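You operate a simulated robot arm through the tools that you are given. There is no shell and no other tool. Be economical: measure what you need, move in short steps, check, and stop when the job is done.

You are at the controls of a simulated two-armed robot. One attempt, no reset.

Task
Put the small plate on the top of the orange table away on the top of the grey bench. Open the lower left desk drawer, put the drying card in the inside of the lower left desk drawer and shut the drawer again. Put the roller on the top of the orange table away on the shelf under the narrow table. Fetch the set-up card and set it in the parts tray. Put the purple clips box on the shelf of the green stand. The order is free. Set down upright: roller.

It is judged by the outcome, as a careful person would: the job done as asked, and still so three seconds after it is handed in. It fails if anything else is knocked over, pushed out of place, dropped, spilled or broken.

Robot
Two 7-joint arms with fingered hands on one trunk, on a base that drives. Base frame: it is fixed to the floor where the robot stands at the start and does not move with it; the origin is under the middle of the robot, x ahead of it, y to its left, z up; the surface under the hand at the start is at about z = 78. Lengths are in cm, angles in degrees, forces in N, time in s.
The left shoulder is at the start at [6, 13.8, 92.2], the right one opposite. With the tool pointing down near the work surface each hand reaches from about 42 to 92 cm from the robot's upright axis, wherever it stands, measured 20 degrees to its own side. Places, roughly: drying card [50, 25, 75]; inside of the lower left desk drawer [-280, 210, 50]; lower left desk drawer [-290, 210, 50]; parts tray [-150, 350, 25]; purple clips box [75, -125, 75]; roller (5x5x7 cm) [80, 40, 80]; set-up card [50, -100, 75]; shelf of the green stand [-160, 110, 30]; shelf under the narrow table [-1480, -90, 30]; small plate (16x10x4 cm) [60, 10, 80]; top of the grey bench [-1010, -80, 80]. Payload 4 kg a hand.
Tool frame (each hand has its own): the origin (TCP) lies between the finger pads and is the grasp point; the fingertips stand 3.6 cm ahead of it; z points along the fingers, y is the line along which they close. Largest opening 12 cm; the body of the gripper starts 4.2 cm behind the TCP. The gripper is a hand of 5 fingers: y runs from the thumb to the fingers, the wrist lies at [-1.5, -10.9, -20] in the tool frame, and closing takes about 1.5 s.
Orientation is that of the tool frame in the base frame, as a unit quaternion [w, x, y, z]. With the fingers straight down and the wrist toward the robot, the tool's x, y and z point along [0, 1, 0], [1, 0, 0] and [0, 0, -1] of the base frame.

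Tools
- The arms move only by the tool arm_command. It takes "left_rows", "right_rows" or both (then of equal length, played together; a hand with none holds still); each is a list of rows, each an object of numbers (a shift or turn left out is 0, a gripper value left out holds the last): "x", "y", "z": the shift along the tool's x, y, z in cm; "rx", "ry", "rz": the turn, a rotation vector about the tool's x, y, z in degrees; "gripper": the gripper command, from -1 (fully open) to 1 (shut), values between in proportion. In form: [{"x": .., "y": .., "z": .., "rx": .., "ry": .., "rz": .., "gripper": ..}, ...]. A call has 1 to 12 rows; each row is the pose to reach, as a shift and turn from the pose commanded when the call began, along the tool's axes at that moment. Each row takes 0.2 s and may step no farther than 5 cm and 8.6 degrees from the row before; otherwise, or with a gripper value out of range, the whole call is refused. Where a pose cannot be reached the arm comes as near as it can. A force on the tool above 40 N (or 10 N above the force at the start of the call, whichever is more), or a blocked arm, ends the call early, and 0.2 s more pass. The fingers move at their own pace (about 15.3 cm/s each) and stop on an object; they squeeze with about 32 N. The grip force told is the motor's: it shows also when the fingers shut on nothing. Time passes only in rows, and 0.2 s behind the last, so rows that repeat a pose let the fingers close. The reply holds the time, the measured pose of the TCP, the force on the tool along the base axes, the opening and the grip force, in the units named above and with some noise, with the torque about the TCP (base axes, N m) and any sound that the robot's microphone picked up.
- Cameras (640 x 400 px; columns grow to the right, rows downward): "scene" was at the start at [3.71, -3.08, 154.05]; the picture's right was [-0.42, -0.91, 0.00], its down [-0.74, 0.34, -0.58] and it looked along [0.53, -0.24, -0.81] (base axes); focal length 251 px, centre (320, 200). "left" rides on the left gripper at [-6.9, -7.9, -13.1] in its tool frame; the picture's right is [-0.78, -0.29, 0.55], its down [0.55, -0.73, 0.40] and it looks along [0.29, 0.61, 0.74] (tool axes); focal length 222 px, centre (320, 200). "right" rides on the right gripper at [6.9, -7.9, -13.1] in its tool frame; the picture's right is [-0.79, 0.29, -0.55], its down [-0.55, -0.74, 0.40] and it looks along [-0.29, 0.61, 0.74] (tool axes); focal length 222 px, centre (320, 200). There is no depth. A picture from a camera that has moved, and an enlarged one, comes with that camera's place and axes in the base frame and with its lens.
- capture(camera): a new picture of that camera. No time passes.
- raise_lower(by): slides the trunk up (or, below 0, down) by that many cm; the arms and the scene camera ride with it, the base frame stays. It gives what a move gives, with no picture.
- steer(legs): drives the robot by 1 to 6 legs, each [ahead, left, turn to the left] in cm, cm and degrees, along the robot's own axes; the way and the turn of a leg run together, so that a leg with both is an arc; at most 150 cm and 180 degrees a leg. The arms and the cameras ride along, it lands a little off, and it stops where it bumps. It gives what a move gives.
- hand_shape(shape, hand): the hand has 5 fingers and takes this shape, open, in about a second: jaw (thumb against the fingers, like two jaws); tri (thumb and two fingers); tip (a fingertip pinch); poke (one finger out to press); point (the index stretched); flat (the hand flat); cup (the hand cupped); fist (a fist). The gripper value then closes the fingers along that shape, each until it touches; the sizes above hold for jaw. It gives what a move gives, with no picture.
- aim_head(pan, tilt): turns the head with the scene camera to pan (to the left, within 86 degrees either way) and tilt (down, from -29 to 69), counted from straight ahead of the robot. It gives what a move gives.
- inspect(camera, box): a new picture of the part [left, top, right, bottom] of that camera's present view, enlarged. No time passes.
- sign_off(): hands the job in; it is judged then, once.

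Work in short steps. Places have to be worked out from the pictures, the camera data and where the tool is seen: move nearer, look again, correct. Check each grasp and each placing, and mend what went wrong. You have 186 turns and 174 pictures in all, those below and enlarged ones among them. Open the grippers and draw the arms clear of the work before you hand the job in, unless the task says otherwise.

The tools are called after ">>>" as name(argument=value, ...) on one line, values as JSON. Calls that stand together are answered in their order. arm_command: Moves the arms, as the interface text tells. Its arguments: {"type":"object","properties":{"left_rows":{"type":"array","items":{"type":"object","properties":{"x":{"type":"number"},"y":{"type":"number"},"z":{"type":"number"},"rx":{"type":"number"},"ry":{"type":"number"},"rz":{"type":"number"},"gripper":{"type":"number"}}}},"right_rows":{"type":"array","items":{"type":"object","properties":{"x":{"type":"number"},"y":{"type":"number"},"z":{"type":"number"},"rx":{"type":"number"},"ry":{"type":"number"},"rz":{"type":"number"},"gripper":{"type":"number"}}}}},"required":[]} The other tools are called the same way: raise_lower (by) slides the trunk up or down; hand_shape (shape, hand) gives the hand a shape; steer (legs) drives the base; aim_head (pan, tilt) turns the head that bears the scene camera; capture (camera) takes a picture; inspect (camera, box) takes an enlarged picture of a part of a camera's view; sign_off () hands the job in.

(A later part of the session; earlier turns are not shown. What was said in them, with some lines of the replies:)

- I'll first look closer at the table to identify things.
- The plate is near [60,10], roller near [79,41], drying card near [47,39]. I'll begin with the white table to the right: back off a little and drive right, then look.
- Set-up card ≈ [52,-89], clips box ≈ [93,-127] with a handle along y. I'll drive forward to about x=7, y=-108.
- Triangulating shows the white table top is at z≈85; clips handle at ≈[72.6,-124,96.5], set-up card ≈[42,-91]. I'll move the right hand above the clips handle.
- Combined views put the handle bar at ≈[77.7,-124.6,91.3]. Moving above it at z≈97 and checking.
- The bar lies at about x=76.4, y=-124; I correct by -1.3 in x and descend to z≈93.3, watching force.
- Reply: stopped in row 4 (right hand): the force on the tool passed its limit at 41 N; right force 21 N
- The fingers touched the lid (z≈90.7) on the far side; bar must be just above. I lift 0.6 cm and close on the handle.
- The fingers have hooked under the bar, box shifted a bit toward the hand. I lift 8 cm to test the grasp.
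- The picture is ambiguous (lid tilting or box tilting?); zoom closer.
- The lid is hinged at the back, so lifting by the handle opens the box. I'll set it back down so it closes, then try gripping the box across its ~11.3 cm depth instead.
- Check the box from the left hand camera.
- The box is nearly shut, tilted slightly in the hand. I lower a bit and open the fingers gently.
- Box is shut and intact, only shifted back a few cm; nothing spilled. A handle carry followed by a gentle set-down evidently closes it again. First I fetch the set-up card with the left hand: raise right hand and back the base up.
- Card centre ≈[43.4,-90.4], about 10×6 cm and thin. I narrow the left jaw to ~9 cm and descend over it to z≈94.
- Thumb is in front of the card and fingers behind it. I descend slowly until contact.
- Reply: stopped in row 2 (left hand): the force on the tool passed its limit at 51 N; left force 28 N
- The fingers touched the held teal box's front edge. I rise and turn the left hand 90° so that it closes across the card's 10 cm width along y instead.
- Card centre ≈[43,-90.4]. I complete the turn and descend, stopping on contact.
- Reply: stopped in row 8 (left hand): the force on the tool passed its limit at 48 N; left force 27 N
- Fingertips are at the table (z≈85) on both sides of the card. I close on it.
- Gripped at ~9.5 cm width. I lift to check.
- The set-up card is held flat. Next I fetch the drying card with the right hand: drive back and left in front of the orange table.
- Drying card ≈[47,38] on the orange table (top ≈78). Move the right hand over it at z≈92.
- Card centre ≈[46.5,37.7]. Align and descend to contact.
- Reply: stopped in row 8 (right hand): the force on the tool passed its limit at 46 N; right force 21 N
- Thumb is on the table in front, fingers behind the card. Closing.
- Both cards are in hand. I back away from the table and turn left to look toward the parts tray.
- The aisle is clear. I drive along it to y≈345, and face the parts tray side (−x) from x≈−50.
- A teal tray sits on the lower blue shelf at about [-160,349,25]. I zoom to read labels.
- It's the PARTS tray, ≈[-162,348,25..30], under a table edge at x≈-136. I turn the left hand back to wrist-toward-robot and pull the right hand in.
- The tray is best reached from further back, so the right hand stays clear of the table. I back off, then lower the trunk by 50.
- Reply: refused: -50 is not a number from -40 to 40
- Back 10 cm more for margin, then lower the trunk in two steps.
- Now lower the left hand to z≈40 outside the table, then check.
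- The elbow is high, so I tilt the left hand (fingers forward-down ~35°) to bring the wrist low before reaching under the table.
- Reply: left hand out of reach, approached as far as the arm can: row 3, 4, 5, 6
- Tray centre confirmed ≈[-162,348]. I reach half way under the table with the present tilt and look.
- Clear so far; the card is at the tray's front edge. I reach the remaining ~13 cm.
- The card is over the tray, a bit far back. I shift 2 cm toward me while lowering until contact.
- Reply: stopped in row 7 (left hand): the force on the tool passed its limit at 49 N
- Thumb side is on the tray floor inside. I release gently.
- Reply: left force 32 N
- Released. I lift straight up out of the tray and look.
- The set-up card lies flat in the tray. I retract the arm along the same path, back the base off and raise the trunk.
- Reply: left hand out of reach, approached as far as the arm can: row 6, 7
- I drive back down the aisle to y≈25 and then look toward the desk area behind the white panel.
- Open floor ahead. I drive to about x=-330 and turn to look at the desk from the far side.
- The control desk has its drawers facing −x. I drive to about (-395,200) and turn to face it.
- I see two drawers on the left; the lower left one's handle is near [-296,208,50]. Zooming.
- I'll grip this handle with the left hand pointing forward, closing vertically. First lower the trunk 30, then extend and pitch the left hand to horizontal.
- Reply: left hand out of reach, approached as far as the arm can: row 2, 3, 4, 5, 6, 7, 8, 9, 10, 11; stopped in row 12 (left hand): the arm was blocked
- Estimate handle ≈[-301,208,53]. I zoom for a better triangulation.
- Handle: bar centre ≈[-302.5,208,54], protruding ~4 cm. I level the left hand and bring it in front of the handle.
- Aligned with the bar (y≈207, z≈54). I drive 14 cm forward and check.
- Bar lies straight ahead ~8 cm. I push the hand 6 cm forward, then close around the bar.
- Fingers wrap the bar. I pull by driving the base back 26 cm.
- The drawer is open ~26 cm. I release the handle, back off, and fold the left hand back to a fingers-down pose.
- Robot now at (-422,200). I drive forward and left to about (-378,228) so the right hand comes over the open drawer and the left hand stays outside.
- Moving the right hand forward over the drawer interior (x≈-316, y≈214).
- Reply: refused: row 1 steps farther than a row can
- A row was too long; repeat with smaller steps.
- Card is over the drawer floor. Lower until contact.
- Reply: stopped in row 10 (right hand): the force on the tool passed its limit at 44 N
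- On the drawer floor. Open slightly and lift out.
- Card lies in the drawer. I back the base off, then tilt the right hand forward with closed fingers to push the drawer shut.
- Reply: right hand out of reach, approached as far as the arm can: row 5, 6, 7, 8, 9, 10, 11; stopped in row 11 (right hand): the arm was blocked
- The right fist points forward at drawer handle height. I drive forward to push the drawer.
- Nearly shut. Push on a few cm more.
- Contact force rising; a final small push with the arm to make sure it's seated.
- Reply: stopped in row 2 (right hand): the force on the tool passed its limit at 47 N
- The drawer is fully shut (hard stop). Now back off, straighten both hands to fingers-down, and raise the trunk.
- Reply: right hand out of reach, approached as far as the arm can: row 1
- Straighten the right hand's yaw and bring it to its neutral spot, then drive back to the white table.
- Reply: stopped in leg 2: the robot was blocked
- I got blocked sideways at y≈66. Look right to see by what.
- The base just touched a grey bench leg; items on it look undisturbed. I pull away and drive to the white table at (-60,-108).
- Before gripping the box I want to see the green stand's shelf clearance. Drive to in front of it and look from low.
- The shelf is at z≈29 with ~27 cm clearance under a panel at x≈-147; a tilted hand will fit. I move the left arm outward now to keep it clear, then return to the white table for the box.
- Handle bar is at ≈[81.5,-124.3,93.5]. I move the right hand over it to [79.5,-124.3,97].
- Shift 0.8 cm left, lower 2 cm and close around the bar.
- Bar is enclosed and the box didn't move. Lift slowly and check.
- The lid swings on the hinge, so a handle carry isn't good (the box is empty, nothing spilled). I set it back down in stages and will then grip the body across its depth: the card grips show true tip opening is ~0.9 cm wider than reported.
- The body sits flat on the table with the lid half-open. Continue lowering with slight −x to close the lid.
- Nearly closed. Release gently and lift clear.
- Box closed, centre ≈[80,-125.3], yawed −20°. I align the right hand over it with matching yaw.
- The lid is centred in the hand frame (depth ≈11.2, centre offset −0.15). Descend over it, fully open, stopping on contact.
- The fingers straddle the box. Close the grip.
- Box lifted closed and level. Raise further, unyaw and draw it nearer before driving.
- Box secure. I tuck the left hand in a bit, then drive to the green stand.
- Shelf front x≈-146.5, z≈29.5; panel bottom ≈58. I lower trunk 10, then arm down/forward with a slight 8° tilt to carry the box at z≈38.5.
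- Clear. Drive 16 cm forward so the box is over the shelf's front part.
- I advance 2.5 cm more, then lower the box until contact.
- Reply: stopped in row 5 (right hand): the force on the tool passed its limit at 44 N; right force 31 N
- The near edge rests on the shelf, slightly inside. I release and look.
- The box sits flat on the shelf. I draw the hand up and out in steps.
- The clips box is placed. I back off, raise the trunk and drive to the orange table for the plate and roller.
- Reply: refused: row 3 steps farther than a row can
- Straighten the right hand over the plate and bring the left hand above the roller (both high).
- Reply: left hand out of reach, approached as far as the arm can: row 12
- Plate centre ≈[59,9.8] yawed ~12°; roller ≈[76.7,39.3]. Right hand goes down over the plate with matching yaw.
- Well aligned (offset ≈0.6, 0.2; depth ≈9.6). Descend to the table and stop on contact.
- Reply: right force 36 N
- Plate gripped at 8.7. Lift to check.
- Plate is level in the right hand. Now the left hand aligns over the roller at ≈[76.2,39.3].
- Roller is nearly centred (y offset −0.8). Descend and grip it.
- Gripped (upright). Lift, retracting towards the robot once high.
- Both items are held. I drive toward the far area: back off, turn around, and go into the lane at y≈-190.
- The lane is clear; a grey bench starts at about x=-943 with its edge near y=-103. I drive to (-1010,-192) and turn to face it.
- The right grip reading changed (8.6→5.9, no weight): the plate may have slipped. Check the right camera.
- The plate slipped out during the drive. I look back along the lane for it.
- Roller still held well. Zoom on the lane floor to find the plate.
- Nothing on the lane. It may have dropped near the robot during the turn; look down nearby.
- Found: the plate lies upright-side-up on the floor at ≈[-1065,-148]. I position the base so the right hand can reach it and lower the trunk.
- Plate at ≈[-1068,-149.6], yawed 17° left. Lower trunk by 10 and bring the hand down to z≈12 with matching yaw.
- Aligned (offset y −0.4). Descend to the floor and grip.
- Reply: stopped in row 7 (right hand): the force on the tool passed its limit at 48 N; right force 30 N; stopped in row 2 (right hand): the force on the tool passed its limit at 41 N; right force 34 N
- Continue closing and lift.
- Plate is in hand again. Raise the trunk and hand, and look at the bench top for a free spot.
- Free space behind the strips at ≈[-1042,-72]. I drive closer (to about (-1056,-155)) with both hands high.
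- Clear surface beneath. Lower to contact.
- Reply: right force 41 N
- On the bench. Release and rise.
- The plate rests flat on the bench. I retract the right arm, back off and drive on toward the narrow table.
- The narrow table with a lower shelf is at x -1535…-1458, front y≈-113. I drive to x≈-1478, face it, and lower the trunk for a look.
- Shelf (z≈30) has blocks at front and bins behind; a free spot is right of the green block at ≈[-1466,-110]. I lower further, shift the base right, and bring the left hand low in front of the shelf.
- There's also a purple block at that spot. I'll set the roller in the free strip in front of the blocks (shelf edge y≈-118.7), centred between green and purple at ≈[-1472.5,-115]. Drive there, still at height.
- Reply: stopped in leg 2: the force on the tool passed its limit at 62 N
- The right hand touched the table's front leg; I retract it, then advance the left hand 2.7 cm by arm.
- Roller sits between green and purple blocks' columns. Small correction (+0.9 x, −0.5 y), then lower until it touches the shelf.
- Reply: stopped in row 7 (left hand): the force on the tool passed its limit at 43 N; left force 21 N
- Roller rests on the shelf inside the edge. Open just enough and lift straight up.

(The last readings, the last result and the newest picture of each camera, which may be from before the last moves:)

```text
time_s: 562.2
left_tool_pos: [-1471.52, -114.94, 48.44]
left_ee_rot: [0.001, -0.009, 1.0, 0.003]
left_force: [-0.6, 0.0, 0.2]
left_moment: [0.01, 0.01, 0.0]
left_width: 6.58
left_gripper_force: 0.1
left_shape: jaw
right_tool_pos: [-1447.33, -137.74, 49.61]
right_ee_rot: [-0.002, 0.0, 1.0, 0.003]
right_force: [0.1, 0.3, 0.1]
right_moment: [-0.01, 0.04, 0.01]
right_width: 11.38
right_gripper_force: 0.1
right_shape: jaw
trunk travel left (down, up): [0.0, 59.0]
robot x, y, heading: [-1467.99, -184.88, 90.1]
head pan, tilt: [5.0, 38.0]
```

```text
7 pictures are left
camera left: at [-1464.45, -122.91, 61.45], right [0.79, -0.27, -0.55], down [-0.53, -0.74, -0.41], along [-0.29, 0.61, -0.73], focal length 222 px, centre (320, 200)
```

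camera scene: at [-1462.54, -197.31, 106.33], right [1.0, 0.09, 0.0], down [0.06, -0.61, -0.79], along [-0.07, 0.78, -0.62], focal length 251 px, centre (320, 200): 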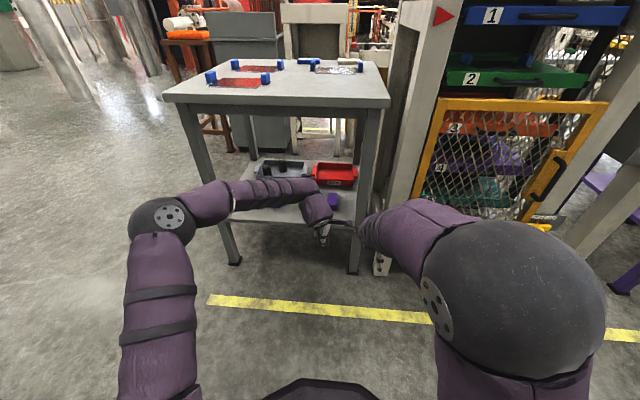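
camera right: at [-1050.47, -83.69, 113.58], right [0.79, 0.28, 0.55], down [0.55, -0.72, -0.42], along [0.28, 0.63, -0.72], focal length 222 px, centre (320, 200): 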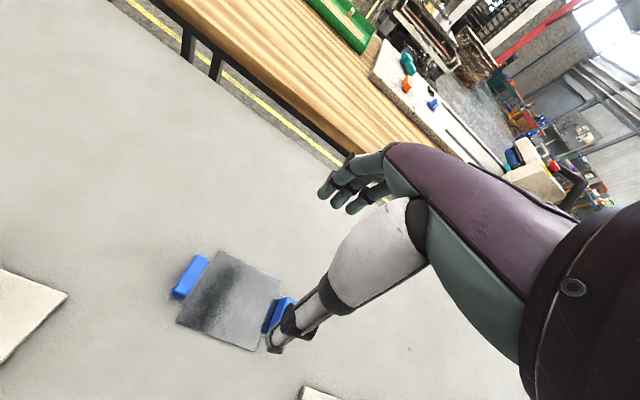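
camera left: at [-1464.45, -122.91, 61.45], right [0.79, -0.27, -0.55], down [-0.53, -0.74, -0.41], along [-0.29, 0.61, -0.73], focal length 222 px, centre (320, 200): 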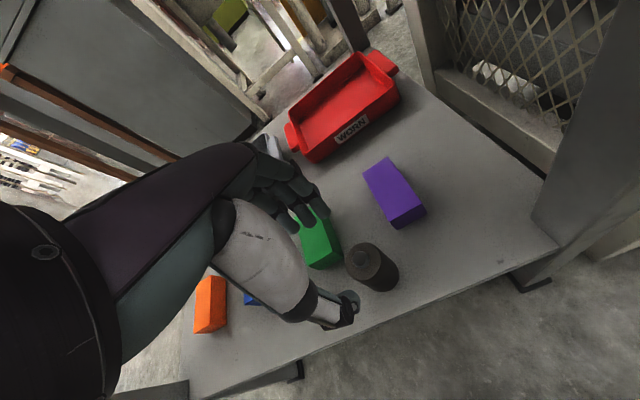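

The roller stands upright on the shelf. I back the base away and look once more.

>>> steer(legs=[[-30, 0, 0]])

>>> capture(camera="scene")

>>> inspect(camera="scene", box=[220, 110, 420, 235])

```text
time_s: 564.3
left_tool_pos: [-1471.61, -145.17, 48.34]
left_ee_rot: [0.001, -0.009, 1.0, 0.004]
left_force: [-0.7, 0.4, -0.1]
left_moment: [0.02, -0.02, 0.0]
left_width: 6.55
left_gripper_force: 0.0
left_shape: jaw
right_tool_pos: [-1447.3, -167.99, 49.56]
right_ee_rot: [-0.001, 0.0, 1.0, 0.002]
right_force: [0.1, -0.7, 0.0]
right_moment: [-0.03, 0.01, 0.0]
right_width: 11.36
right_gripper_force: 0.1
right_shape: jaw
trunk travel left (down, up): [0.0, 59.0]
robot x, y, heading: [-1467.28, -214.86, 90.1]
head pan, tilt: [5.0, 38.0]
```

```text
6 pictures are left
camera scene: at [-1468.15, -209.24, 106.33], right [1.0, 0.09, 0.0], down [0.05, -0.61, -0.79], along [-0.07, 0.78, -0.62], focal length 251 px, centre (320, 200)
```

scene: 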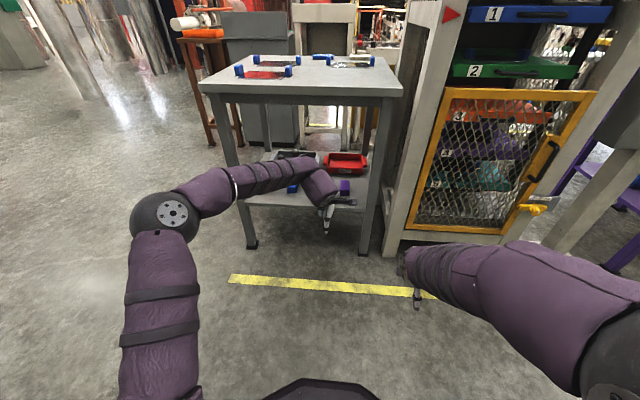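

```text
3.20 times, centred on (320, 172) of scene
camera zoom: at [-1468.15, -209.24, 106.33], right [1.0, 0.09, 0.0], down [0.05, -0.61, -0.79], along [-0.07, 0.78, -0.62], focal length 803 px, centre (320, 288)
```

zoom: 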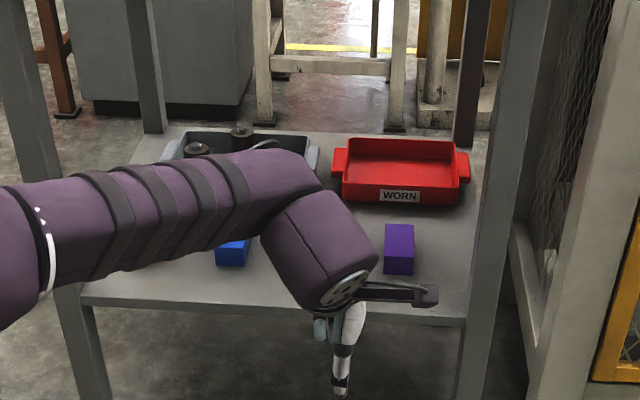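

I open both grippers and draw the left hand aside for a last check.

>>> arm_command(left_rows=[{"x": 4, "y": -2, "gripper": -1}, {"x": 8, "y": -4}, {"x": 12, "y": -6}, {"x": 16, "y": -8}, {"x": 20, "y": -8}], right_rows=[{"gripper": -1}, {"gripper": -1}, {"gripper": -1}, {"gripper": -1}, {"gripper": -1}])

>>> inspect(camera="scene", box=[220, 110, 420, 235])

```text
time_s: 565.5
left_tool_pos: [-1491.49, -153.36, 48.26]
left_ee_rot: [0.002, -0.009, 1.0, 0.005]
left_force: [0.0, -0.3, 0.9]
left_moment: [-0.02, 0.0, 0.01]
left_width: 11.97
left_gripper_force: 0.0
left_shape: jaw
right_tool_pos: [-1447.33, -168.01, 49.45]
right_ee_rot: [0.0, -0.001, 1.0, 0.003]
right_force: [0.3, -0.1, 0.9]
right_moment: [0.0, 0.01, 0.03]
right_width: 11.96
right_gripper_force: 0.1
right_shape: jaw
trunk travel left (down, up): [0.0, 59.0]
robot x, y, heading: [-1467.01, -214.83, 89.9]
head pan, tilt: [5.0, 38.0]
```

```text
3.20 times, centred on (320, 172) of scene
camera zoom: at [-1468.12, -209.24, 106.33], right [1.0, 0.09, 0.0], down [0.05, -0.61, -0.79], along [-0.07, 0.78, -0.62], focal length 803 px, centre (320, 288)
```

zoom: 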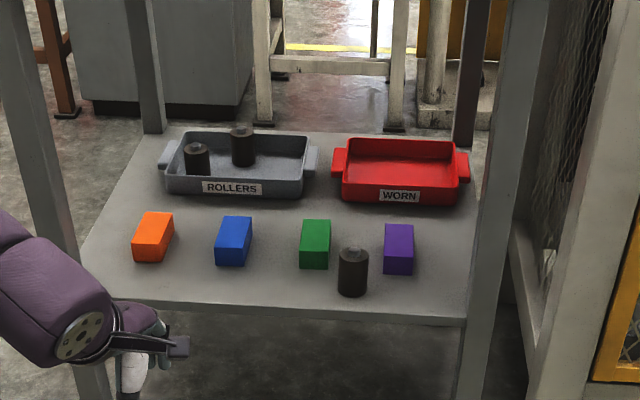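

The roller stands upright on the shelf with its neighbours undisturbed, both grippers are open and the arms are clear, so I hand in the job.

>>> sign_off()

```text
The job is handed in.
```

All five items were delivered and the job is handed in, but the small plate fell to the floor during the long drive. I picked it up again and placed it flat on the grey bench.

- **Small plate:** flat on top of the grey bench, after the drop. I did not check it for damage.
- **Drying card:** inside the lower left desk drawer, with the drawer pushed shut to its stop.
- **Roller:** upright on the shelf under the narrow table. It stands on the shelf itself, not in the ROLLERS tray there.
- **Set-up card:** flat in the parts tray.
- **Purple clips box:** shut, on the shelf of the green stand. Its hinged lid swung open twice while I tried lifting it by the handle. The box looked empty and nothing spilled.

There were a few unplanned contacts:
- The base touched a grey bench, most likely a leg, on the way back from the desk.
- The right hand pressed a leg of the narrow table with up to 62 N.
- While I was picking up the set-up card, the fingers bumped the teal box on the white table.

Nothing looked out of place afterwards, but I did not check the narrow table or the bench against their earlier positions.
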